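You operate a simulated robot arm through the tools that you are given. There is no shell and no other tool.

Carry out the task below with a simulated two-armed robot. There is one attempt and no reset: what you move stays moved.

## Task
Get the MIC source playing on the purple channel at a GOOD level.
Fine: its plug in the purple socket, mute off, fader at the white line; set the level by the gain knob.

Only the result counts: the job must be done as asked and must still hold three seconds after the hand-in. Knocking over, shifting, dropping, spilling or breaking anything else fails it.

## Robot
Two 7-joint arms with fingered hands on one trunk that stands fixed in place. Base frame: the origin is at the foot of the trunk, x ahead of it, y to its left, z up; the work surface is at about z = 775. Lengths are in mm, angles in rad, forces in N, time in s.
The left shoulder is at [50, 214, 869], the right one opposite. With the tool pointing down near the work surface each hand reaches from about 420 to 900 mm from the base axis, measured 20 degrees to its own side. Payload 3 kg a hand.
The tool frame of a hand sits at the grasp point between the pads (the TCP): z along the fingers, y along the line on which they close. The tips reach 26 mm beyond it. The gripper opens to 132 mm; its body begins 73 mm behind the TCP. The gripper is a hand of 3 fingers: y runs from the thumb to the fingers, the wrist lies at [0, 0, -229] in the tool frame, and closing takes about 1.5 s.
Orientation is told as [roll, pitch, yaw] about the base's x, y, z axes, in that order, counted from this pose: with the fingers straight down and closing along the base's y, the tool's x points along the base's -x, its y along +y and its z along -z.

## Interface
- The arms move only by the tool jog_arm. It takes "left_rows", "right_rows" or both (then of equal length, played together; a hand with none holds still); each is a list of rows, each a list of 6 numbers: the turn, a rotation vector about the tool's x, y, z in units of 60 degrees (1.0 is 60 degrees), then the shift along the tool's x, y, z in units of 150 mm (1.0 is 150 mm). In form: [[ax, ay, az, tx, ty, tz], ...]. A call has 1 to 20 rows; each row is the pose to reach, as a shift and turn from the pose commanded when the call began, along the tool's axes at that moment. "left_fingers" and "right_fingers" are, for a hand that has rows, the finger opening in cm, from 0 to 13.2, set as the call begins (left out, the last holds). A call with a number of a shift or a turn outside -1 to 1 is refused whole. Rows are played at 5 a second. More than 50 mm and 0.15 rad between two rows, or a gripper value outside its range, and nothing of the call is played. A pose out of reach is approached as far as the arm can. The call stops where the force on the tool passes 40 N (or 10 N more than at its start, if that is more) or the arm is blocked; 0.2 s more then pass. Each finger travels about 72 mm/s and halts on what it meets, pressing with about 25 N; the grip force reading is that of the motor and also rises with nothing between the fingers. The clock runs only during rows and for 0.2 s after the last one: add rows that repeat a pose to give the fingers time. It gives the time, the measured TCP pose, the force on the tool (base axes), the opening and the grip force at its end, in the units of the frame above (readings bear some noise), with the torque about the TCP (base axes, N m) and any sound that the robot's microphone picked up.
- Cameras (640 x 400 px; columns grow to the right, rows downward): "scene" is now at [34.7, -12.3, 1502.5]; the picture's right is [-0.14, -0.99, 0.00], its down [-0.62, 0.09, -0.78] and it looks along [0.77, -0.11, -0.63] (base axes); focal length 313 px, centre (320, 200). "left" rides on the left gripper at [-61, 3, -92] in its tool frame; the picture's right is [-0.05, -1.00, 0.00], its down [0.83, -0.04, -0.56] and it looks along [0.55, -0.03, 0.83] (tool axes); focal length 230 px, centre (320, 200). "right" rides on the right gripper at [61, 3, -92] in its tool frame; the picture's right is [-0.05, 1.00, 0.00], its down [-0.83, -0.04, -0.56] and it looks along [-0.55, -0.03, 0.83] (tool axes); focal length 230 px, centre (320, 200). There is no depth. A picture from a camera that has moved, and an enlarged one, comes with that camera's place and axes in the base frame and with its lens.
- grab_frame(camera): a new picture of that camera. The clock stands still meanwhile.
- set_fingers(finger1, finger2, thumb_bend, hand): sets how far each is bent, from 0 (flat) to 100 (curled in); at 30 the hand is open as for a grip, at 70 the pads meet at the TCP. One left out holds its place. A second passes; each finger stops where it meets its share of the squeeze, and holds until it gets a number again. A gripper value or a shape takes the hand back. It gives what a move gives, with no picture; readings hold the bend of each and the force on the fingers (four entries, about 0 where the hand has none), thumb and palm.
- grasp_type(shape, hand): the hand has 3 fingers and takes this shape, open, in about a second: jaw (thumb against the fingers, like two jaws); tri (thumb and two fingers); tip (a fingertip pinch); poke (one finger out to press); point (the index stretched); flat (the hand flat); cup (the hand cupped); fist (a fist). The gripper value then closes the fingers along that shape, each until it touches; the sizes above hold for jaw. It gives what a move gives, with no picture.
- turn_head(pan, tilt): turns the head with the scene camera to pan (to the left, within 1.501 rad either way) and tilt (down, from -0.506 to 1.204), counted from straight ahead of the robot. It gives what a move gives.
- enlarge(camera, box): a new picture of the part [left, top, right, bottom] of that camera's present view, enlarged. The clock stands still meanwhile.
- hand_in(): hands the job in; it is judged then, once.

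Nothing tells you positions but the pictures and the camera data. Unless the task says otherwise, let go and move clear before handing in.

The tools are called after "Request:" as name(argument=value, ...) on one line, values as JSON. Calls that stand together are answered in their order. jog_arm: Moves the arms, as the interface text tells. Its arguments: {"type":"object","properties":{"left_rows":{"type":"array","items":{"type":"array","items":{"type":"number"}}},"left_fingers":{"type":"number"},"right_rows":{"type":"array","items":{"type":"array","items":{"type":"number"}}},"right_fingers":{"type":"number"}},"required":[]} The other tools are called the same way: grasp_type (shape, hand) gives the hand a shape; set_fingers (finger1, finger2, thumb_bend, hand) moves the fingers one by one; turn_head (pan, tilt) turns the head that bears the scene camera; grab_frame (camera) takes a picture; enlarge (camera, box) takes an enlarged picture of a part of a camera's view; hand_in () hands the job in.

At the start:

```text
time_s: 0.0
left_ee_pos: [594.6, 206.6, 1080.8]
left_orientation: [0.0, 0.001, -0.088]
left_ft_force: [-0.6, -0.4, -0.4]
left_torque: [0.04, 0.02, -0.01]
left_gripper_width: 131.9
left_grip_force: 0.1
left_shape: jaw
left_bend: [30.0, 30.0, 30.0]
left_finger forces: [0.0, 0.1, 0.0, 0.0, 0.0, 0.0]
right_ee_pos: [597.8, -366.8, 1075.9]
right_orientation: [-0.001, 0.001, -0.09]
right_ft_force: [0.2, 0.1, 0.3]
right_torque: [0.03, 0.03, -0.03]
right_gripper_width: 131.8
right_grip_force: 0.1
right_shape: jaw
right_bend: [30.0, 30.0, 30.0]
right_finger forces: [0.0, 0.0, 0.0, 0.0, 0.0, 0.0]
head pan, tilt (commanded): [-0.138, 0.682]
```

scene: 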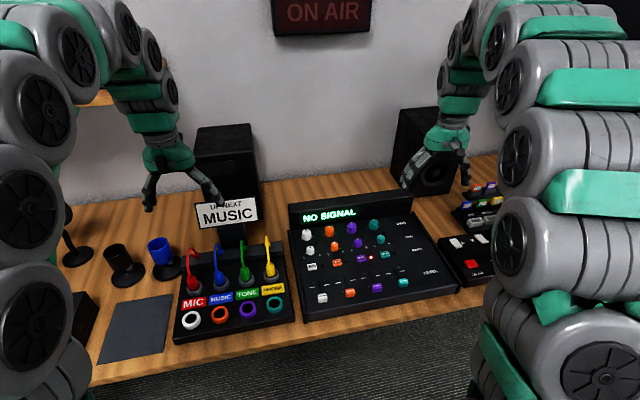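
right: 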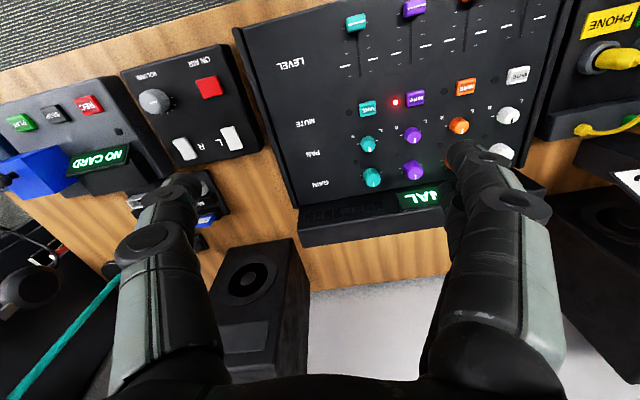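
left: 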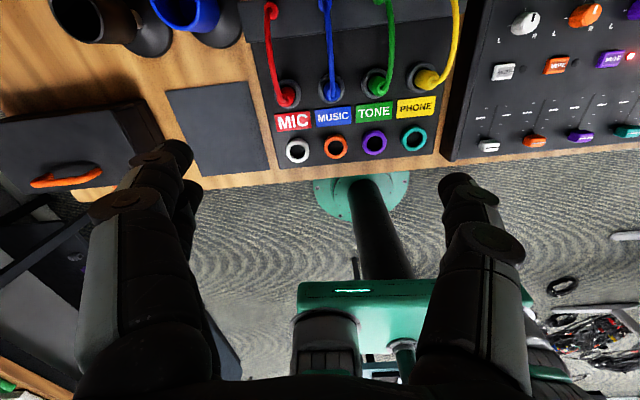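

I see a patch box with four cabled plugs (MIC red, MUSIC blue, TONE green, PHONE yellow) above white, orange, purple and teal sockets. A mixer to its right has four channels, and the purple mute light looks lit. I'll take close-up views before moving anything.

Request:
enlarge(camera="scene", box=[160, 190, 310, 350])

Request:
enlarge(camera="scene", box=[280, 190, 470, 330])

Request:
enlarge(camera="left", box=[240, 0, 480, 170])

Request:
enlarge(camera="right", box=[230, 0, 570, 220])

```text
2.50 times, centred on (235, 270) of scene
camera zoom: at [34.7, -12.3, 1502.5], right [-0.14, -0.99, 0.0], down [-0.62, 0.09, -0.78], along [0.77, -0.11, -0.63], focal length 783 px, centre (532, 25)
```

zoom: 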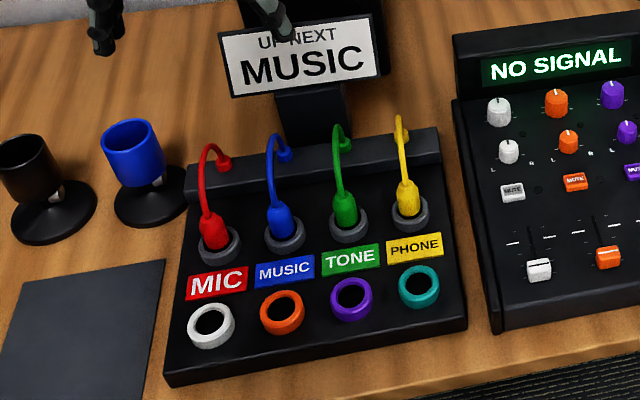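

```text
2.86 times, centred on (375, 260) of scene
camera zoom: at [34.7, -12.3, 1502.5], right [-0.14, -0.99, 0.0], down [-0.62, 0.09, -0.78], along [0.77, -0.11, -0.63], focal length 894 px, centre (163, 29)
```

zoom: 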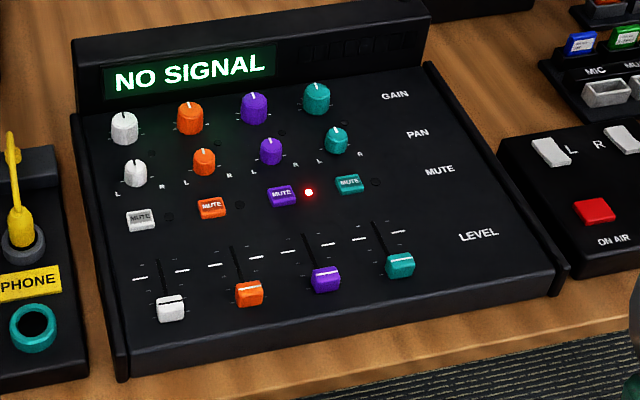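

```text
2.35 times, centred on (360, 85) of left
camera zoom: at [656.6, 205.3, 1172.2], right [-0.04, -1.0, 0.0], down [-0.83, 0.03, 0.56], along [-0.55, 0.02, -0.83], focal length 541 px, centre (226, 471)
```

zoom: 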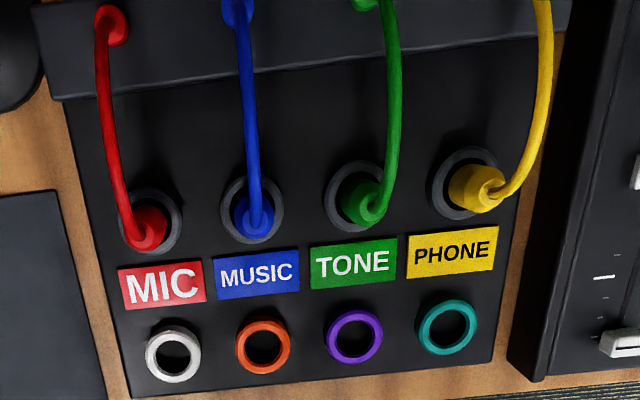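

```text
1.82 times, centred on (400, 110) of right
camera zoom: at [536.9, -358.3, 1168.6], right [0.14, 0.99, 0.0], down [0.82, -0.12, 0.56], along [0.55, -0.08, -0.83], focal length 418 px, centre (174, 364)
```

zoom: 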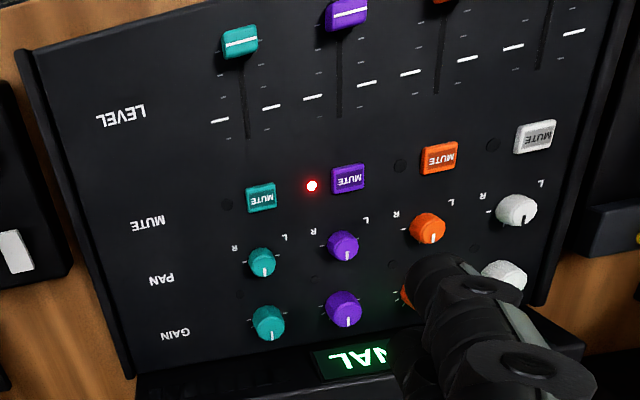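

The red plug is labelled MIC. The purple channel shows a red light (muted) and its fader is at the bottom. Next I'll look at the area around the patch box, including the sign behind it, so I can avoid hitting things.

Request:
enlarge(camera="right", box=[500, 0, 640, 240])

Request:
enlarge(camera="scene", box=[180, 110, 300, 270])

```text
1.67 times, centred on (570, 120) of right
camera zoom: at [536.9, -358.3, 1168.6], right [0.14, 0.99, 0.0], down [0.82, -0.12, 0.56], along [0.55, -0.08, -0.83], focal length 384 px, centre (-97, 333)
```

zoom: 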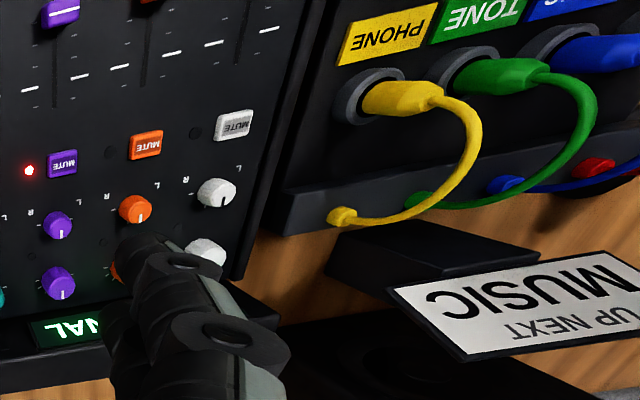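

```text
2.50 times, centred on (240, 190) of scene
camera zoom: at [34.7, -12.3, 1502.5], right [-0.14, -0.99, 0.0], down [-0.62, 0.09, -0.78], along [0.77, -0.11, -0.63], focal length 783 px, centre (520, 225)
```

zoom: 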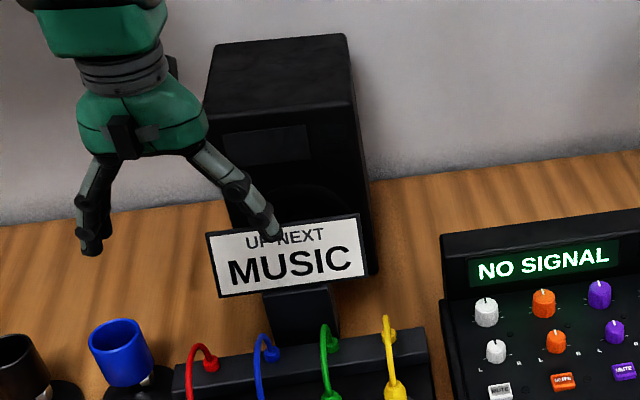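

The sign stands well behind the box, at about x=773, so there is room over the MIC plug at roughly (598, 257). I'll bring the left hand down above it for a closer view.

Request:
jog_arm(left_rows=[[0, 0, 0, 0, 0.1, 0.25], [0, 0, 0, 0, 0.2, 0.5], [0, 0, 0, 0.008, 0.32, 0.75], [0, 0, 0, 0.008, 0.32, 0.8]], left_fingers=7)

Request:
grab_frame(camera="left")

Request:
grab_frame(camera="scene")

```text
time_s: 1.0
left_ee_pos: [597.7, 255.3, 961.0]
left_orientation: [-0.001, -0.002, -0.09]
left_ft_force: [0.1, 0.2, -0.4]
left_torque: [-0.01, 0.02, 0.01]
left_gripper_width: 70.3
left_grip_force: 0.0
left_shape: jaw
left_bend: [72.0, 72.0, 70.0]
left_finger forces: [0.0, 0.1, 0.0, 0.0, 0.0, 0.0]
right_ee_pos: [596.7, -367.6, 1076.6]
right_orientation: [0.0, 0.001, -0.089]
right_ft_force: [0.7, 0.3, -1.0]
right_torque: [0.02, 0.02, 0.01]
right_gripper_width: 131.9
right_grip_force: 0.1
right_shape: jaw
right_bend: [30.0, 30.0, 30.0]
right_finger forces: [0.0, 0.0, 0.0, 0.0, 0.0, 0.0]
head pan, tilt (commanded): [-0.138, 0.682]
```

```text
taken
camera left: at [659.2, 253.3, 1053.5], right [-0.04, -1.0, 0.0], down [-0.83, 0.03, 0.55], along [-0.55, 0.02, -0.83], focal length 230 px, centre (320, 200)
```

left: 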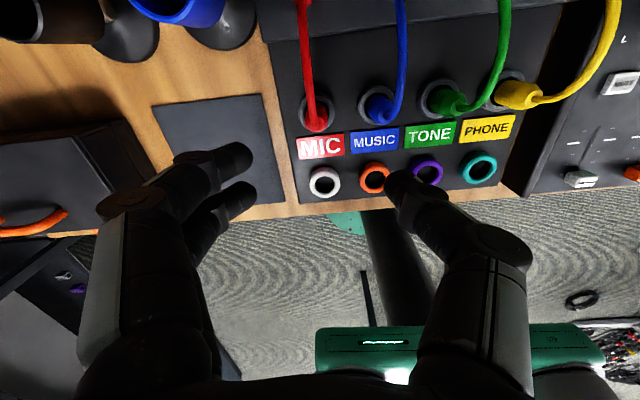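

```text
taken
camera scene: at [34.7, -12.3, 1502.5], right [-0.14, -0.99, 0.0], down [-0.62, 0.09, -0.78], along [0.77, -0.11, -0.63], focal length 313 px, centre (320, 200)
```

scene: 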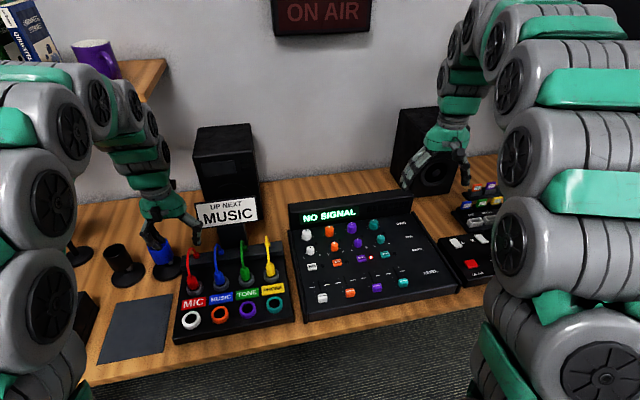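

I'll zoom in on the plugs and sockets from this closer position so I can triangulate them.

Request:
enlarge(camera="left", box=[280, 0, 540, 215])

Request:
enlarge(camera="scene", box=[165, 225, 305, 345])

```text
1.86 times, centred on (410, 108) of left
camera zoom: at [659.2, 253.3, 1053.5], right [-0.04, -1.0, 0.0], down [-0.83, 0.03, 0.55], along [-0.55, 0.02, -0.83], focal length 428 px, centre (153, 372)
```

zoom: 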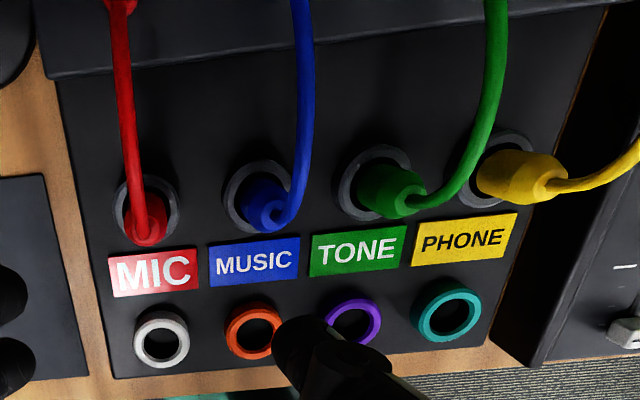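

```text
3.33 times, centred on (235, 285) of scene
camera zoom: at [34.7, -12.3, 1502.5], right [-0.14, -0.99, 0.0], down [-0.62, 0.09, -0.78], along [0.77, -0.11, -0.63], focal length 1043 px, centre (603, -83)
```

zoom: 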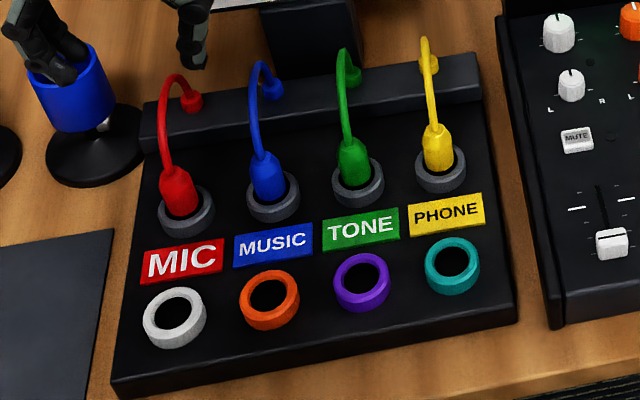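

All three views agree that the ring and socket tops are at about z=765. That puts the MIC holder at about (595, 259) and the purple socket at about (510, 113), with the box yawed roughly +0.065 rad. I'll align the left hand over the MIC plug and stop just above it.

Request:
jog_arm(left_rows=[[0, 0, -0.074, 0.01, 0.011, 0.3], [0, 0, -0.148, 0.02, 0.023, 0.55], [0, 0, -0.148, 0.02, 0.023, 0.673], [0, 0, -0.148, 0.02, 0.023, 0.673]], left_fingers=5.2)

Request:
grab_frame(camera="left")

Request:
enlarge(camera="scene", box=[120, 190, 310, 345])

```text
time_s: 2.0
left_ee_pos: [595.2, 257.6, 861.5]
left_orientation: [0.001, 0.0, 0.067]
left_ft_force: [-0.5, 0.3, -0.1]
left_torque: [0.0, -0.02, -0.03]
left_gripper_width: 52.4
left_grip_force: 0.0
left_shape: jaw
left_bend: [73.0, 73.0, 70.0]
left_finger forces: [0.0, 0.0, 0.0, 0.0, 0.0, 0.0]
right_ee_pos: [597.5, -366.2, 1076.2]
right_orientation: [-0.001, -0.001, -0.09]
right_ft_force: [-0.8, 0.1, 0.4]
right_torque: [-0.02, 0.01, 0.0]
right_gripper_width: 132.0
right_grip_force: 0.1
right_shape: jaw
right_bend: [30.0, 30.0, 30.0]
right_finger forces: [0.1, 0.0, 0.1, 0.1, 0.1, 0.1]
head pan, tilt (commanded): [-0.138, 0.682]
```

```text
taken
camera left: at [656.3, 266.4, 952.4], right [0.12, -0.99, 0.0], down [-0.83, -0.1, 0.56], along [-0.55, -0.07, -0.83], focal length 230 px, centre (320, 200)
```

left: 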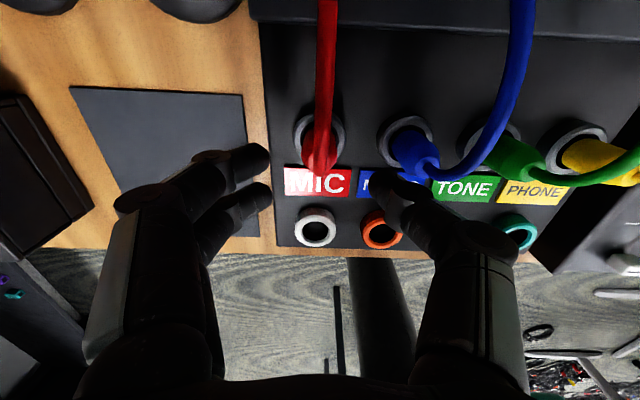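

```text
2.58 times, centred on (215, 268) of scene
camera zoom: at [34.7, -12.3, 1502.5], right [-0.14, -0.99, 0.0], down [-0.62, 0.09, -0.78], along [0.77, -0.11, -0.63], focal length 808 px, centre (591, 26)
```

zoom: 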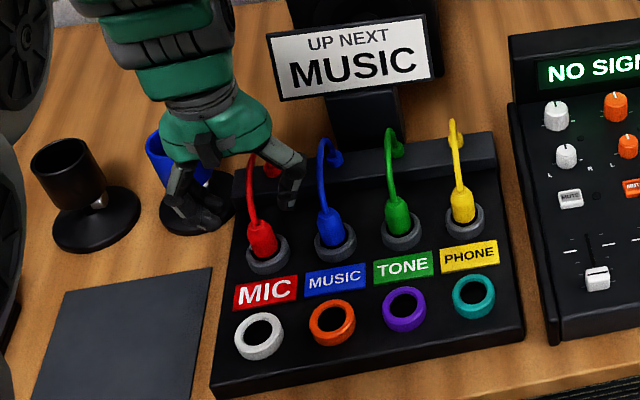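

The ring position is confirmed at about (594, 258), and the TCP is directly above it. I'll zoom in on the plug between the fingers before going down.

Request:
enlarge(camera="left", box=[230, 60, 430, 260])

```text
2.00 times, centred on (330, 160) of left
camera zoom: at [656.3, 266.4, 952.4], right [0.12, -0.99, 0.0], down [-0.83, -0.1, 0.56], along [-0.55, -0.07, -0.83], focal length 460 px, centre (300, 280)
```

zoom: 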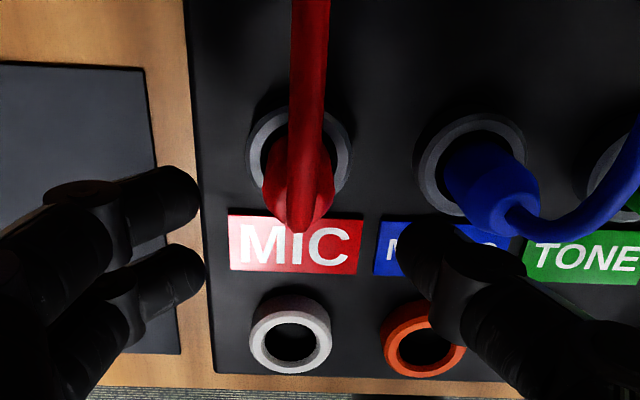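

The plug top is at about z=825 and centred between the fingers, and the thumb clears the MUSIC plug by about 10 mm. I'll go down to z≈800 with the fingers open.

Request:
jog_arm(left_rows=[[0, 0, 0, 0, 0, 0.13], [0, 0, 0, 0, 0, 0.26], [0, 0, 0, 0, 0, 0.36], [0, 0, 0, 0, 0, 0.4], [0, 0, 0, 0, 0, 0.4]])

Request:
grab_frame(camera="left")

Request:
enlarge(camera="scene", box=[140, 210, 300, 330])

```text
time_s: 3.2
left_ee_pos: [595.5, 259.1, 798.8]
left_orientation: [0.0, 0.0, 0.063]
left_ft_force: [-0.3, 0.3, -0.2]
left_torque: [-0.01, 0.01, -0.02]
left_gripper_width: 52.6
left_grip_force: 0.1
left_shape: jaw
left_bend: [73.0, 73.0, 70.0]
left_finger forces: [0.0, 0.1, 0.1, 0.1, 0.1, 0.0]
right_ee_pos: [598.0, -366.8, 1077.8]
right_orientation: [-0.001, -0.002, -0.09]
right_ft_force: [0.4, -0.1, 0.7]
right_torque: [0.03, -0.01, 0.02]
right_gripper_width: 131.9
right_grip_force: 0.0
right_shape: jaw
right_bend: [30.0, 30.0, 30.0]
right_finger forces: [0.0, 0.0, 0.0, 0.0, 0.0, 0.0]
head pan, tilt (commanded): [-0.138, 0.682]
```

```text
taken
camera left: at [656.5, 266.4, 891.0], right [0.12, -0.99, 0.0], down [-0.83, -0.1, 0.56], along [-0.55, -0.06, -0.83], focal length 230 px, centre (320, 200)
```

left: 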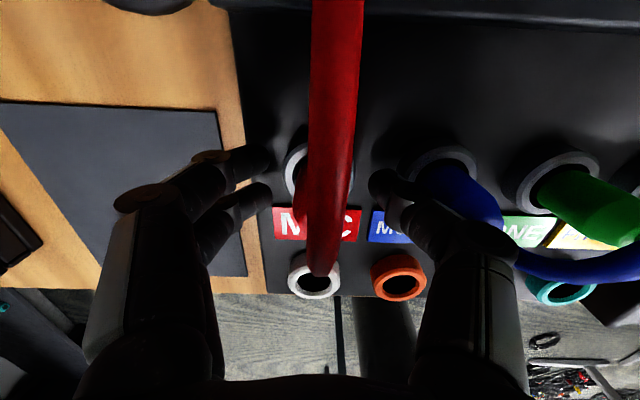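

```text
3.33 times, centred on (220, 270) of scene
camera zoom: at [34.7, -12.3, 1502.5], right [-0.14, -0.99, 0.0], down [-0.62, 0.09, -0.78], along [0.77, -0.11, -0.63], focal length 1043 px, centre (653, -33)
```

zoom: 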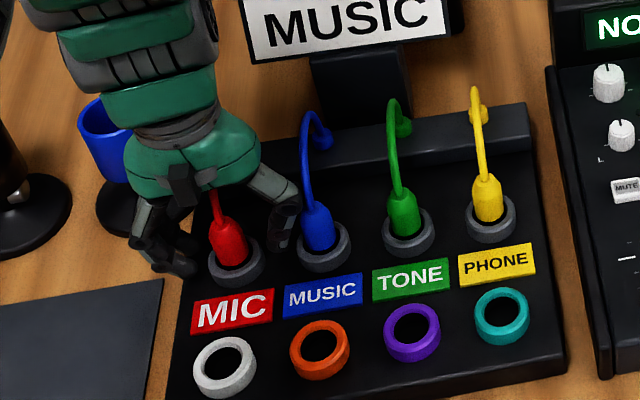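

The plug is between the thumb and the two fingers, with clearance to the MUSIC plug. I'll close the grip on it.

Request:
jog_arm(left_rows=[[0, 0, 0, 0, 0, 0], [0, 0, 0, 0, 0, 0], [0, 0, 0, 0, 0, 0], [0, 0, 0, 0, 0, 0], [0, 0, 0, 0, 0, 0], [0, 0, 0, 0, 0, 0]], left_fingers=1.0)

Request:
grab_frame(camera="left")

Request:
enlarge(camera="scene", box=[140, 210, 300, 330])

```text
time_s: 4.6
left_ee_pos: [595.2, 257.4, 800.0]
left_orientation: [0.0, -0.001, 0.065]
left_ft_force: [-1.6, 7.2, 25.2]
left_torque: [0.36, 0.01, 0.0]
left_gripper_width: 26.0
left_grip_force: 25.7
left_shape: jaw
left_bend: [74.0, 74.0, 70.0]
left_finger forces: [18.8, 18.8, 0.0, 0.1, 24.0, 0.0]
right_ee_pos: [597.8, -366.6, 1076.9]
right_orientation: [0.0, 0.001, -0.09]
right_ft_force: [0.7, -0.4, 0.3]
right_torque: [0.01, 0.01, 0.01]
right_gripper_width: 132.0
right_grip_force: 0.0
right_shape: jaw
right_bend: [30.0, 30.0, 30.0]
right_finger forces: [0.0, 0.0, 0.0, 0.0, 0.0, 0.0]
head pan, tilt (commanded): [-0.138, 0.682]
```

```text
taken
camera left: at [656.6, 266.5, 891.7], right [0.12, -0.99, 0.0], down [-0.83, -0.1, 0.55], along [-0.55, -0.06, -0.83], focal length 230 px, centre (320, 200)
```

left: 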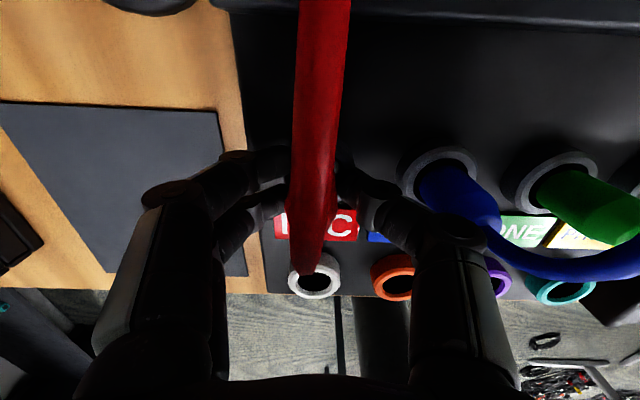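

```text
3.33 times, centred on (220, 270) of scene
camera zoom: at [34.4, -12.4, 1502.5], right [-0.14, -0.99, 0.0], down [-0.62, 0.09, -0.78], along [0.77, -0.11, -0.63], focal length 1043 px, centre (653, -33)
```

zoom: 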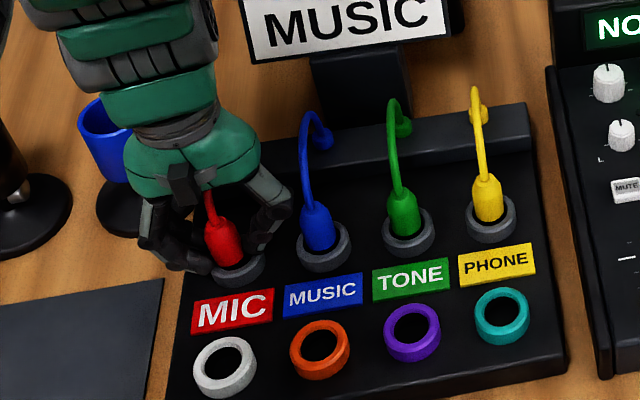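

The grip is on the plug at 26 mm width and 25 N. I'll lift straight up in small steps and watch the force.

Request:
jog_arm(left_rows=[[0, 0, 0, 0, 0, -0.02], [0, 0, 0, 0, 0, -0.05], [0, 0, 0, 0, 0, -0.1], [0, 0, 0, 0, 0, -0.1]])

Request:
grab_frame(camera="left")

Request:
enlarge(camera="scene", box=[140, 210, 300, 330])

```text
time_s: 5.6
left_ee_pos: [595.1, 258.0, 815.7]
left_orientation: [0.002, 0.001, 0.064]
left_ft_force: [-0.3, -0.2, -0.9]
left_torque: [0.0, 0.0, 0.0]
left_gripper_width: 21.9
left_grip_force: 25.1
left_shape: jaw
left_bend: [73.0, 73.0, 73.0]
left_finger forces: [9.7, 10.0, 0.0, 0.1, 18.9, 0.0]
right_ee_pos: [598.7, -366.2, 1076.7]
right_orientation: [0.0, -0.002, -0.088]
right_ft_force: [-0.1, -0.7, 0.1]
right_torque: [0.05, -0.01, 0.01]
right_gripper_width: 131.9
right_grip_force: 0.0
right_shape: jaw
right_bend: [30.0, 30.0, 30.0]
right_finger forces: [0.0, 0.0, 0.0, 0.0, 0.0, 0.1]
head pan, tilt (commanded): [-0.138, 0.682]
```

```text
taken
camera left: at [655.9, 265.5, 906.4], right [0.12, -0.99, 0.0], down [-0.83, -0.1, 0.56], along [-0.55, -0.07, -0.83], focal length 230 px, centre (320, 200)
```

left: 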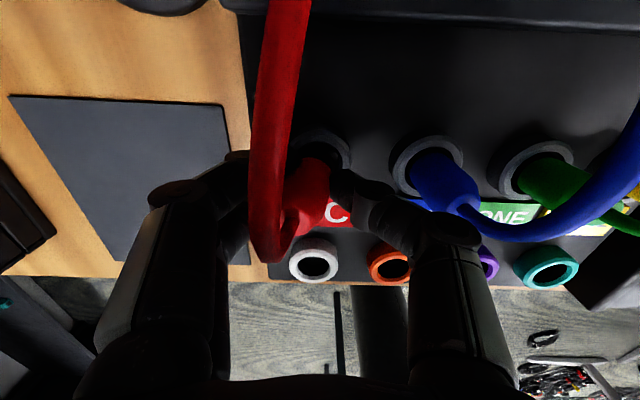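

```text
3.33 times, centred on (220, 270) of scene
camera zoom: at [34.7, -12.3, 1502.5], right [-0.14, -0.99, 0.0], down [-0.62, 0.09, -0.78], along [0.77, -0.11, -0.63], focal length 1043 px, centre (653, -33)
```

zoom: 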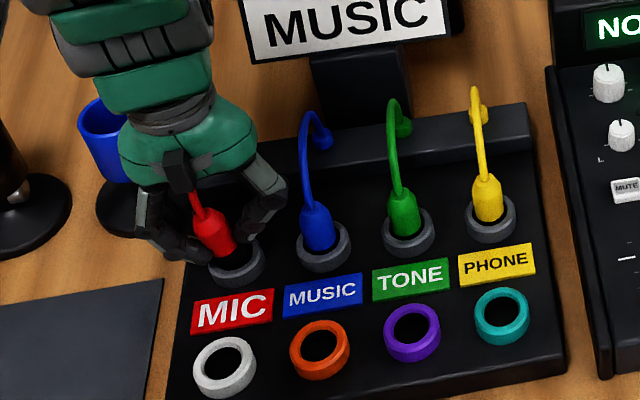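

The plug is lifting but has tilted sideways in the grip. I'll look closer before choosing whether to set it back and regrip.

Request:
enlarge(camera="scene", box=[165, 225, 245, 285])

Request:
enlarge(camera="left", box=[220, 110, 420, 260])

```text
6.67 times, centred on (205, 255) of scene
camera zoom: at [34.7, -12.3, 1502.5], right [-0.14, -0.99, 0.0], down [-0.62, 0.09, -0.78], along [0.77, -0.11, -0.63], focal length 2087 px, centre (1087, -167)
```

zoom: 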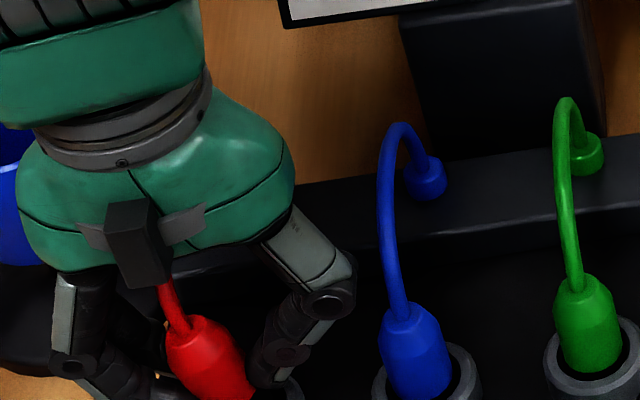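

```text
2.67 times, centred on (320, 185) of left
camera zoom: at [655.9, 265.5, 906.4], right [0.12, -0.99, 0.0], down [-0.83, -0.1, 0.56], along [-0.55, -0.07, -0.83], focal length 614 px, centre (320, 240)
```

zoom: 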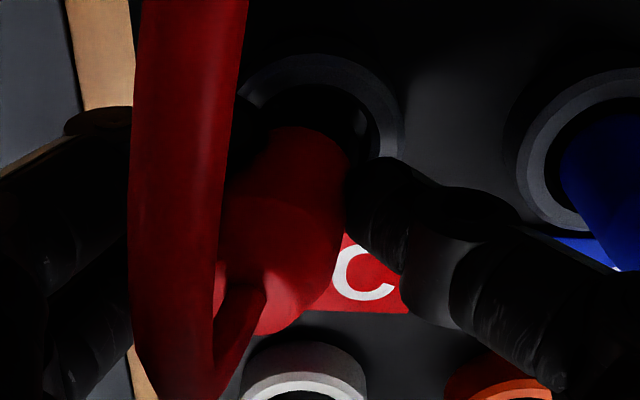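

The fingertips are gripping the plug at the bottom of its body, so it tipped. I'll lower it back into its holder, release it and regrip higher.

Request:
jog_arm(left_rows=[[0, 0, 0, 0, 0, 0.03], [0, 0, 0, 0, 0, 0.06], [0, 0, 0, 0, 0, 0.085], [0, 0, 0, 0, 0, 0.085]])

Request:
enlarge(camera="scene", box=[155, 235, 255, 300])

Request:
enlarge(camera="left", box=[220, 110, 420, 260])

```text
time_s: 6.6
left_ee_pos: [594.8, 257.8, 802.3]
left_orientation: [0.0, -0.001, 0.065]
left_ft_force: [-0.1, -0.9, 8.8]
left_torque: [0.11, 0.07, 0.0]
left_gripper_width: 21.9
left_grip_force: 24.8
left_shape: jaw
left_bend: [74.0, 74.0, 73.0]
left_finger forces: [10.5, 16.2, 0.1, 0.1, 21.3, 0.1]
right_ee_pos: [598.2, -365.7, 1077.7]
right_orientation: [0.0, 0.0, -0.092]
right_ft_force: [-0.9, -0.8, 0.0]
right_torque: [-0.01, 0.0, -0.02]
right_gripper_width: 132.0
right_grip_force: 0.1
right_shape: jaw
right_bend: [30.0, 30.0, 30.0]
right_finger forces: [0.0, 0.0, 0.1, 0.0, 0.0, 0.0]
head pan, tilt (commanded): [-0.138, 0.682]
```

```text
6.15 times, centred on (205, 268) of scene
camera zoom: at [34.6, -12.4, 1502.5], right [-0.14, -0.99, 0.0], down [-0.62, 0.09, -0.78], along [0.77, -0.11, -0.63], focal length 1926 px, centre (1028, -215)
```

zoom: 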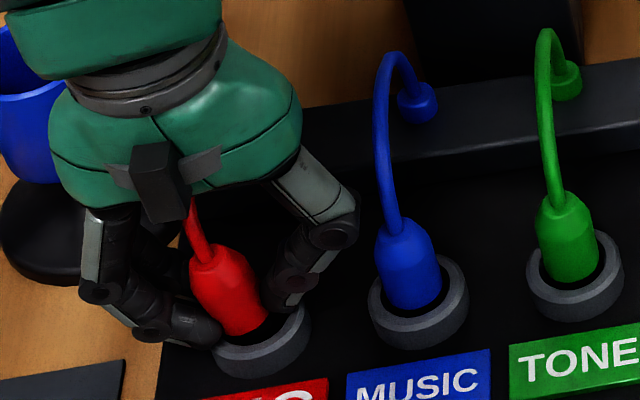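

```text
2.67 times, centred on (320, 185) of left
camera zoom: at [657.0, 266.3, 893.7], right [0.12, -0.99, 0.0], down [-0.83, -0.1, 0.55], along [-0.55, -0.07, -0.83], focal length 614 px, centre (320, 240)
```

zoom: 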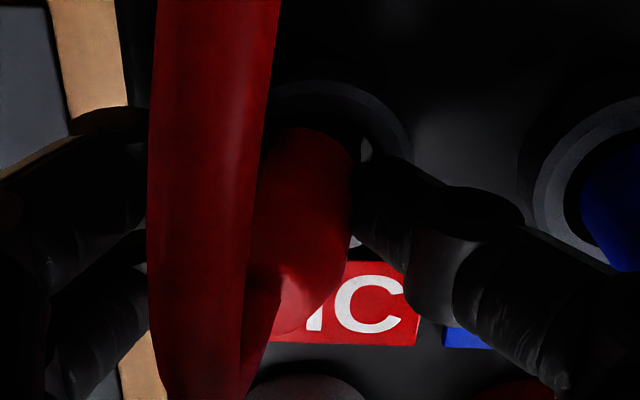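

The plug's lower end is back in the holder and less tilted. I'll open the fingers so it settles upright.

Request:
jog_arm(left_rows=[[0, 0, 0, 0, 0, 0], [0, 0, 0, 0, 0, 0], [0, 0, 0, 0, 0, 0], [0, 0, 0, 0, 0, 0]], left_fingers=5.2)

Request:
enlarge(camera="scene", box=[155, 235, 255, 300])

Request:
grab_frame(camera="left")

```text
time_s: 7.6
left_ee_pos: [596.2, 257.9, 802.3]
left_orientation: [-0.001, 0.0, 0.065]
left_ft_force: [-0.3, -0.1, -0.5]
left_torque: [-0.01, 0.0, -0.02]
left_gripper_width: 51.3
left_grip_force: 0.1
left_shape: jaw
left_bend: [73.0, 73.0, 70.0]
left_finger forces: [0.0, 0.0, 0.0, 0.0, 0.0, 0.0]
right_ee_pos: [598.3, -367.4, 1077.9]
right_orientation: [0.0, 0.001, -0.089]
right_ft_force: [0.4, 0.2, 0.4]
right_torque: [0.01, 0.01, -0.03]
right_gripper_width: 131.7
right_grip_force: 0.0
right_shape: jaw
right_bend: [30.0, 30.0, 30.0]
right_finger forces: [0.0, 0.0, 0.0, 0.0, 0.0, 0.0]
head pan, tilt (commanded): [-0.138, 0.682]
```

```text
6.15 times, centred on (205, 268) of scene
camera zoom: at [34.7, -12.3, 1502.5], right [-0.14, -0.99, 0.0], down [-0.62, 0.09, -0.78], along [0.77, -0.11, -0.63], focal length 1926 px, centre (1028, -215)
```

zoom: 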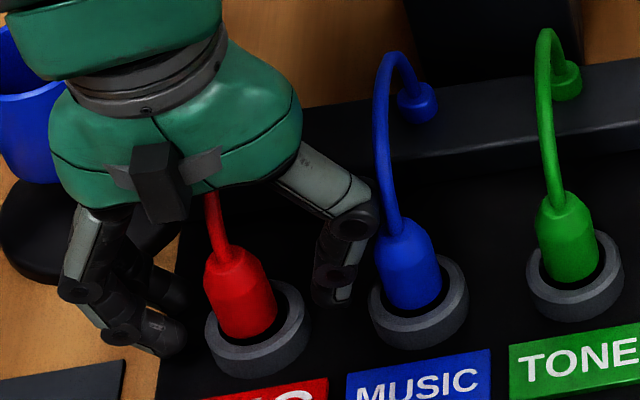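

```text
taken
camera left: at [656.9, 266.3, 893.4], right [0.12, -0.99, 0.0], down [-0.83, -0.1, 0.56], along [-0.55, -0.06, -0.83], focal length 230 px, centre (320, 200)
```

left: 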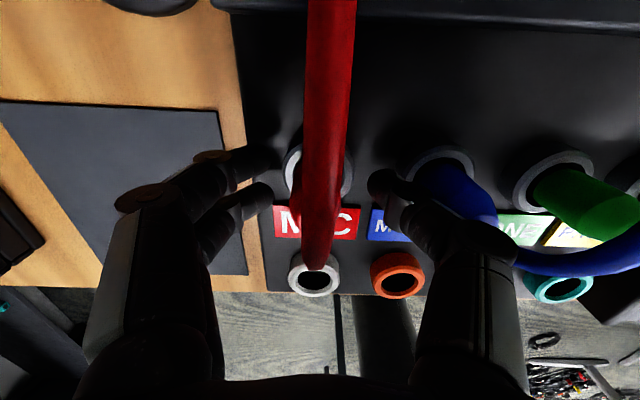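

The plug is upright in its holder again, centred near y=260. I'll raise the hand 16 mm and shift it 2 mm to +y, then close so the pads meet the middle of the body.

Request:
jog_arm(left_rows=[[0, 0, 0, 0, 0.013, -0.05], [0, 0, 0, 0, 0.013, -0.105], [0, 0, 0, 0, 0.013, -0.105]])

Request:
jog_arm(left_rows=[[0, 0, 0, 0, 0, 0], [0, 0, 0, 0, 0, 0], [0, 0, 0, 0, 0, 0], [0, 0, 0, 0, 0, 0], [0, 0, 0, 0, 0, 0]], left_fingers=2.0)

Request:
enlarge(camera="scene", box=[155, 235, 255, 300])

Request:
enlarge(camera="left", box=[220, 110, 420, 260])

```text
time_s: 8.4
left_ee_pos: [595.5, 260.7, 818.5]
left_orientation: [-0.001, -0.002, 0.065]
left_ft_force: [0.6, 0.4, 1.4]
left_torque: [0.01, -0.01, 0.02]
left_gripper_width: 51.5
left_grip_force: 0.1
left_shape: jaw
left_bend: [73.0, 73.0, 70.0]
left_finger forces: [0.0, 0.0, 0.0, 0.1, 0.0, 0.0]
right_ee_pos: [597.9, -367.9, 1076.9]
right_orientation: [0.001, -0.002, -0.089]
right_ft_force: [0.3, 0.3, 0.2]
right_torque: [0.02, 0.02, -0.01]
right_gripper_width: 131.9
right_grip_force: 0.1
right_shape: jaw
right_bend: [30.0, 30.0, 30.0]
right_finger forces: [0.0, 0.0, 0.1, 0.0, 0.0, 0.0]
head pan, tilt (commanded): [-0.138, 0.682]
```

```text
time_s: 9.6
left_ee_pos: [596.1, 260.0, 817.1]
left_orientation: [0.0, -0.001, 0.064]
left_ft_force: [1.1, -0.8, -0.2]
left_torque: [-0.01, 0.02, 0.03]
left_gripper_width: 20.6
left_grip_force: 0.1
left_shape: jaw
left_bend: [73.0, 73.0, 70.0]
left_finger forces: [0.0, 0.1, 0.0, 0.0, 0.3, 0.1]
right_ee_pos: [597.2, -367.1, 1076.0]
right_orientation: [-0.001, -0.002, -0.09]
right_ft_force: [0.8, -0.4, 0.1]
right_torque: [-0.02, -0.01, 0.02]
right_gripper_width: 132.1
right_grip_force: 0.1
right_shape: jaw
right_bend: [30.0, 30.0, 30.0]
right_finger forces: [0.0, 0.0, 0.0, 0.0, 0.1, 0.0]
head pan, tilt (commanded): [-0.138, 0.682]
```

```text
6.15 times, centred on (205, 268) of scene
camera zoom: at [34.7, -12.3, 1502.5], right [-0.14, -0.99, 0.0], down [-0.62, 0.09, -0.78], along [0.77, -0.11, -0.63], focal length 1926 px, centre (1028, -215)
```

zoom: 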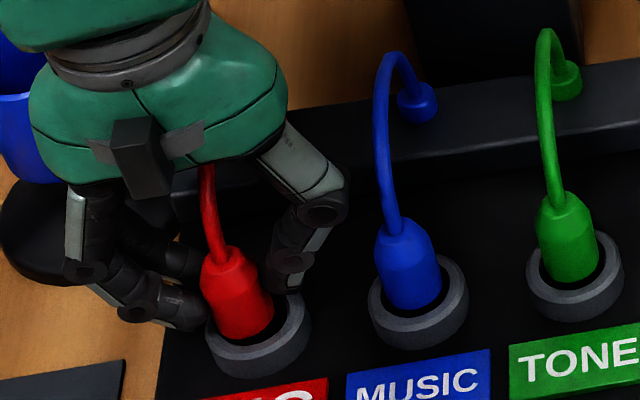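

```text
2.67 times, centred on (320, 185) of left
camera zoom: at [656.4, 268.5, 909.5], right [0.12, -0.99, 0.0], down [-0.83, -0.1, 0.56], along [-0.55, -0.07, -0.83], focal length 614 px, centre (320, 240)
```

zoom: 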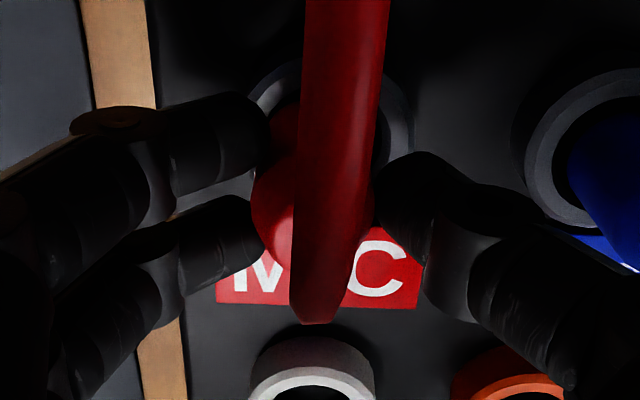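

The fingers have just reached the plug and it is still upright, so I'll squeeze now.

Request:
jog_arm(left_rows=[[0, 0, 0, 0, 0, 0], [0, 0, 0, 0, 0, 0], [0, 0, 0, 0, 0, 0], [0, 0, 0, 0, 0, 0], [0, 0, 0, 0, 0, 0]], left_fingers=1.0)

Request:
enlarge(camera="scene", box=[155, 235, 255, 300])

Request:
enlarge(camera="left", box=[220, 110, 420, 260])

```text
time_s: 10.8
left_ee_pos: [595.1, 261.2, 816.9]
left_orientation: [0.0, -0.001, 0.064]
left_ft_force: [0.5, -0.6, 0.7]
left_torque: [-0.02, 0.01, -0.02]
left_gripper_width: 14.7
left_grip_force: 24.9
left_shape: jaw
left_bend: [72.0, 72.0, 70.0]
left_finger forces: [10.4, 11.2, 0.0, 0.1, 21.8, 0.1]
right_ee_pos: [598.6, -366.2, 1076.8]
right_orientation: [0.0, -0.001, -0.089]
right_ft_force: [-0.4, 0.7, -0.2]
right_torque: [-0.04, -0.01, 0.02]
right_gripper_width: 132.1
right_grip_force: 0.1
right_shape: jaw
right_bend: [30.0, 30.0, 30.0]
right_finger forces: [0.1, 0.0, 0.1, 0.0, 0.0, 0.1]
head pan, tilt (commanded): [-0.138, 0.682]
```

```text
6.15 times, centred on (205, 268) of scene
camera zoom: at [34.7, -12.3, 1502.5], right [-0.14, -0.99, 0.0], down [-0.62, 0.09, -0.78], along [0.77, -0.11, -0.63], focal length 1926 px, centre (1028, -215)
```

zoom: 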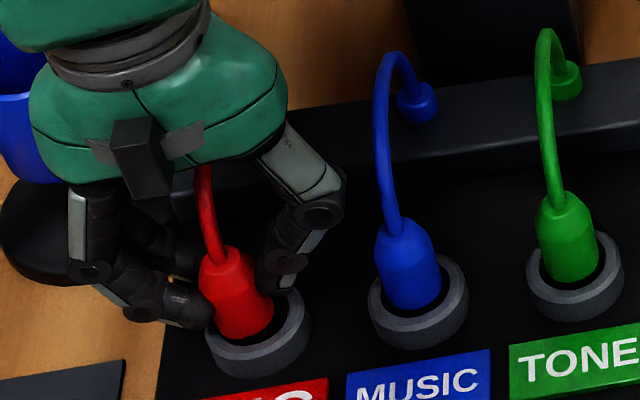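

```text
2.67 times, centred on (320, 185) of left
camera zoom: at [656.4, 268.5, 909.4], right [0.12, -0.99, 0.0], down [-0.83, -0.1, 0.56], along [-0.55, -0.07, -0.83], focal length 614 px, centre (320, 240)
```

zoom: 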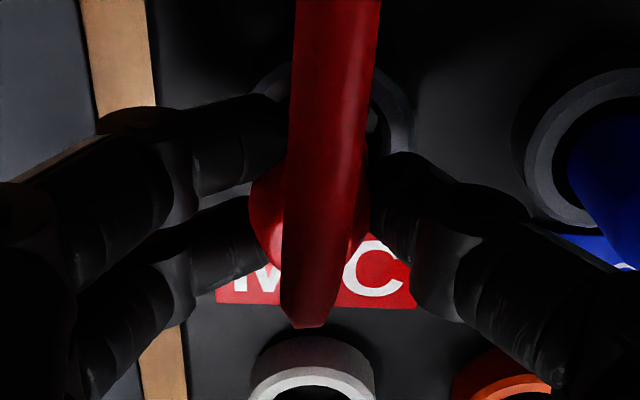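

The grip is balanced and the plug is almost upright. I'll lift a few millimetres and check it.

Request:
jog_arm(left_rows=[[0, 0, 0, 0, 0, -0.02], [0, 0, 0, 0, 0, -0.05], [0, 0, 0, 0, 0, -0.08], [0, 0, 0, 0, 0, -0.08]])

Request:
enlarge(camera="scene", box=[155, 235, 255, 300])

Request:
enlarge(camera="left", box=[220, 110, 420, 260])

```text
time_s: 11.8
left_ee_pos: [596.5, 261.0, 830.4]
left_orientation: [0.001, 0.0, 0.063]
left_ft_force: [-0.4, 0.6, -0.4]
left_torque: [0.02, -0.01, -0.01]
left_gripper_width: 15.2
left_grip_force: 25.1
left_shape: jaw
left_bend: [72.0, 72.0, 70.0]
left_finger forces: [10.6, 11.3, 0.0, 0.0, 21.8, 0.1]
right_ee_pos: [598.2, -366.4, 1077.1]
right_orientation: [-0.001, 0.002, -0.09]
right_ft_force: [1.4, -0.7, -0.7]
right_torque: [0.0, -0.02, 0.0]
right_gripper_width: 131.9
right_grip_force: 0.1
right_shape: jaw
right_bend: [30.0, 30.0, 30.0]
right_finger forces: [0.1, 0.0, 0.0, 0.0, 0.1, 0.1]
head pan, tilt (commanded): [-0.138, 0.682]
```

```text
6.15 times, centred on (205, 268) of scene
camera zoom: at [34.7, -12.3, 1502.5], right [-0.14, -0.99, 0.0], down [-0.62, 0.09, -0.78], along [0.77, -0.11, -0.63], focal length 1926 px, centre (1028, -215)
```

zoom: 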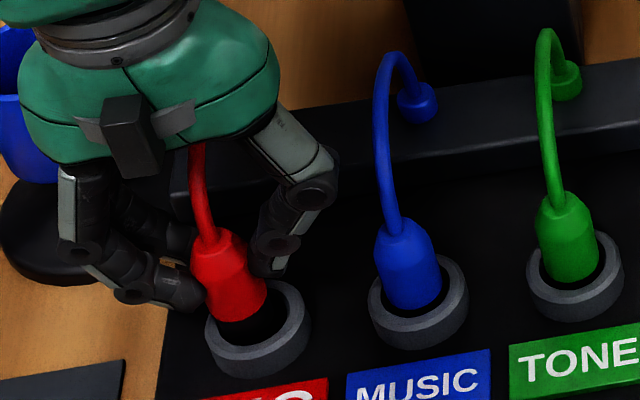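

```text
2.67 times, centred on (320, 185) of left
camera zoom: at [656.5, 268.7, 921.8], right [0.12, -0.99, 0.0], down [-0.83, -0.1, 0.56], along [-0.55, -0.06, -0.83], focal length 614 px, centre (320, 240)
```

zoom: 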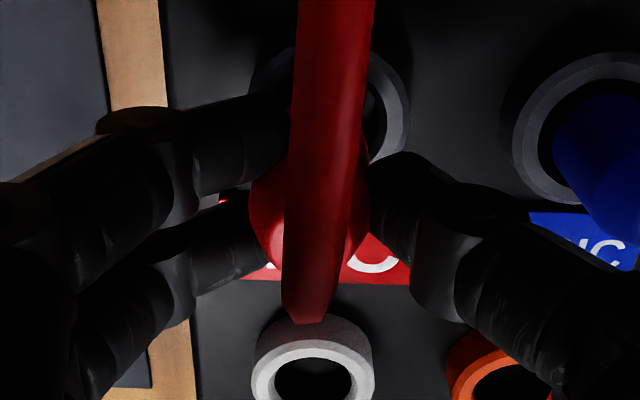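

The plug is rising straight with the grip stable. I'll lift it clear of the holder and check the whole plug.

Request:
jog_arm(left_rows=[[0, 0, 0, 0, 0, -0.08], [0, 0, 0, 0, 0, -0.16], [0, 0, 0, 0, 0, -0.24], [0, 0, 0, 0, 0, -0.3], [0, 0, 0, 0, 0, -0.3]])

Request:
enlarge(camera="scene", box=[140, 210, 260, 300])

Request:
grab_frame(camera="left")

```text
time_s: 13.0
left_ee_pos: [595.5, 259.9, 875.7]
left_orientation: [0.0, -0.001, 0.064]
left_ft_force: [0.7, -1.0, -1.7]
left_torque: [0.0, -0.01, 0.0]
left_gripper_width: 14.6
left_grip_force: 24.7
left_shape: jaw
left_bend: [72.0, 72.0, 70.0]
left_finger forces: [10.8, 11.6, 0.0, 0.0, 21.8, 0.1]
right_ee_pos: [598.9, -366.3, 1076.9]
right_orientation: [0.0, 0.001, -0.088]
right_ft_force: [-0.7, -0.1, 0.2]
right_torque: [0.01, 0.0, 0.0]
right_gripper_width: 131.9
right_grip_force: 0.0
right_shape: jaw
right_bend: [30.0, 30.0, 30.0]
right_finger forces: [0.1, 0.0, 0.1, 0.0, 0.1, 0.0]
head pan, tilt (commanded): [-0.138, 0.682]
```

```text
4.44 times, centred on (200, 255) of scene
camera zoom: at [34.7, -12.3, 1502.5], right [-0.14, -0.99, 0.0], down [-0.62, 0.09, -0.78], along [0.77, -0.11, -0.63], focal length 1391 px, centre (853, -44)
```

zoom: 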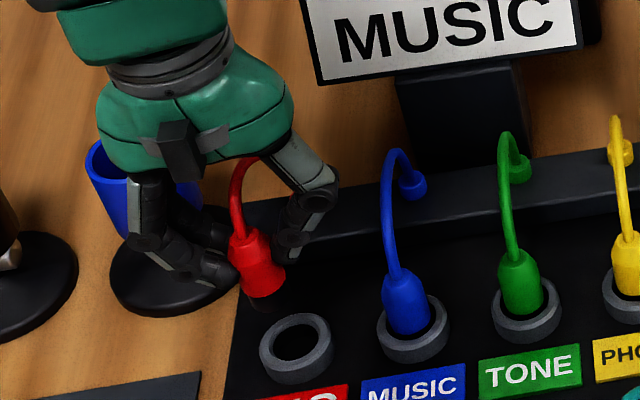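

```text
taken
camera left: at [656.9, 268.6, 966.2], right [0.12, -0.99, 0.0], down [-0.83, -0.1, 0.55], along [-0.55, -0.06, -0.83], focal length 230 px, centre (320, 200)
```

left: 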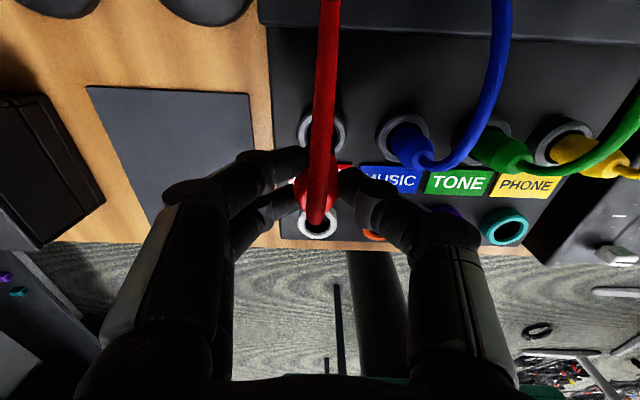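

The plug is out of its holder. I'll zoom in on its lower end to see its length and tilt.

Request:
enlarge(camera="scene", box=[175, 235, 235, 290])

Request:
enlarge(camera="left", box=[260, 110, 400, 250])

```text
7.27 times, centred on (205, 262) of scene
camera zoom: at [34.7, -12.3, 1502.5], right [-0.14, -0.99, 0.0], down [-0.62, 0.09, -0.78], along [0.77, -0.11, -0.63], focal length 2277 px, centre (1156, -254)
```

zoom: 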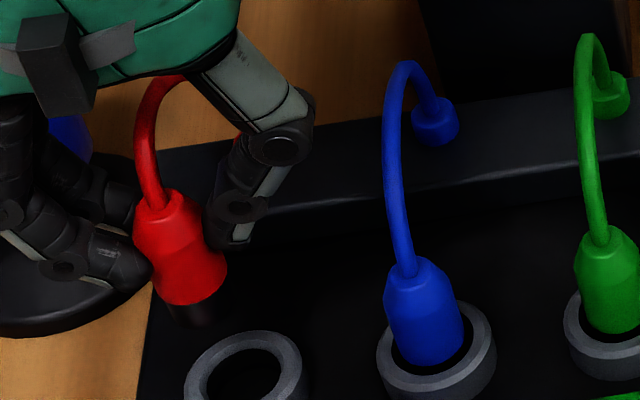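

```text
2.86 times, centred on (330, 180) of left
camera zoom: at [656.9, 268.6, 966.2], right [0.12, -0.99, 0.0], down [-0.83, -0.1, 0.55], along [-0.55, -0.06, -0.83], focal length 657 px, centre (291, 257)
```

zoom: 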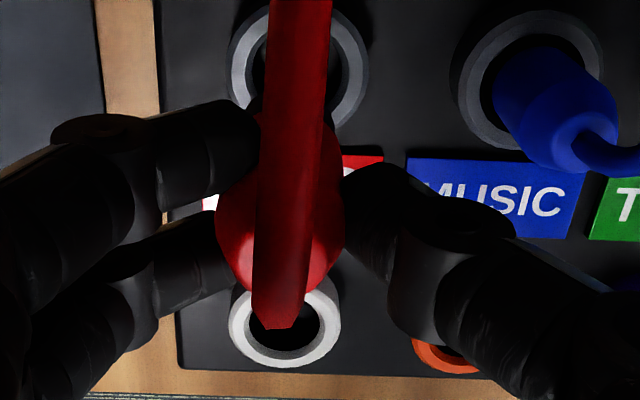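

The grip sits in the plug's waist, and a dark tip sticks out about 12 mm below the red body. From MIC holder to purple socket is Δ≈(-85.3, -146.2) mm. I'll carry the plug forward over the empty socket row first, then sideways, watching the cable.

Request:
jog_arm(left_rows=[[0, 0, 0, 0.2, 0, 0], [0, 0, 0, 0.42, 0, 0], [0, 0, 0, 0.63, 0, 0], [0, 0, 0, 0.63, 0, 0]])

Request:
enlarge(camera="scene", box=[120, 190, 310, 340])

Request:
grab_frame(camera="left")

```text
time_s: 14.0
left_ee_pos: [503.2, 253.9, 874.8]
left_orientation: [0.0, 0.001, 0.065]
left_ft_force: [0.0, 0.1, -0.3]
left_torque: [0.01, 0.0, 0.0]
left_gripper_width: 14.7
left_grip_force: 25.0
left_shape: jaw
left_bend: [72.0, 72.0, 70.0]
left_finger forces: [11.7, 12.5, 0.0, 0.1, 22.0, 0.0]
right_ee_pos: [598.7, -368.1, 1076.7]
right_orientation: [0.0, 0.0, -0.092]
right_ft_force: [0.1, 0.3, 0.1]
right_torque: [-0.02, 0.01, 0.0]
right_gripper_width: 131.8
right_grip_force: 0.0
right_shape: jaw
right_bend: [30.0, 30.0, 30.0]
right_finger forces: [0.0, 0.0, 0.1, 0.0, 0.2, 0.0]
head pan, tilt (commanded): [-0.138, 0.682]
```

```text
2.67 times, centred on (215, 265) of scene
camera zoom: at [34.7, -12.3, 1502.5], right [-0.14, -0.99, 0.0], down [-0.62, 0.09, -0.78], along [0.77, -0.11, -0.63], focal length 835 px, centre (600, 27)
```

zoom: 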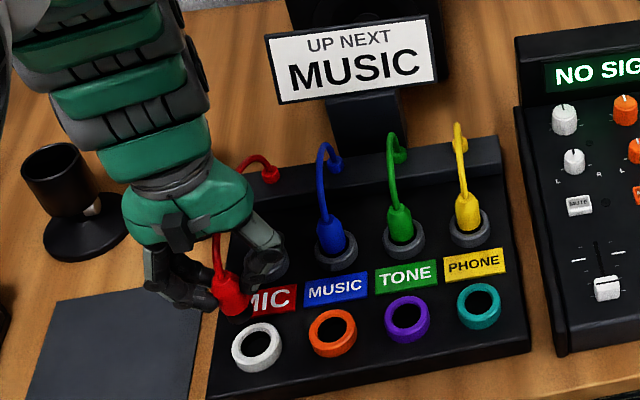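

```text
taken
camera left: at [564.1, 261.4, 966.1], right [0.12, -0.99, 0.0], down [-0.83, -0.1, 0.55], along [-0.55, -0.06, -0.83], focal length 230 px, centre (320, 200)
```

left: 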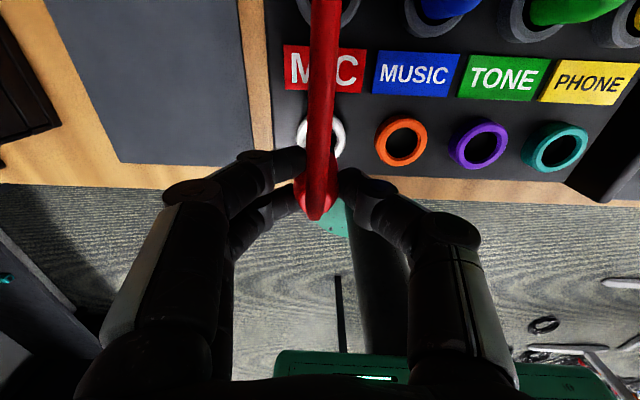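

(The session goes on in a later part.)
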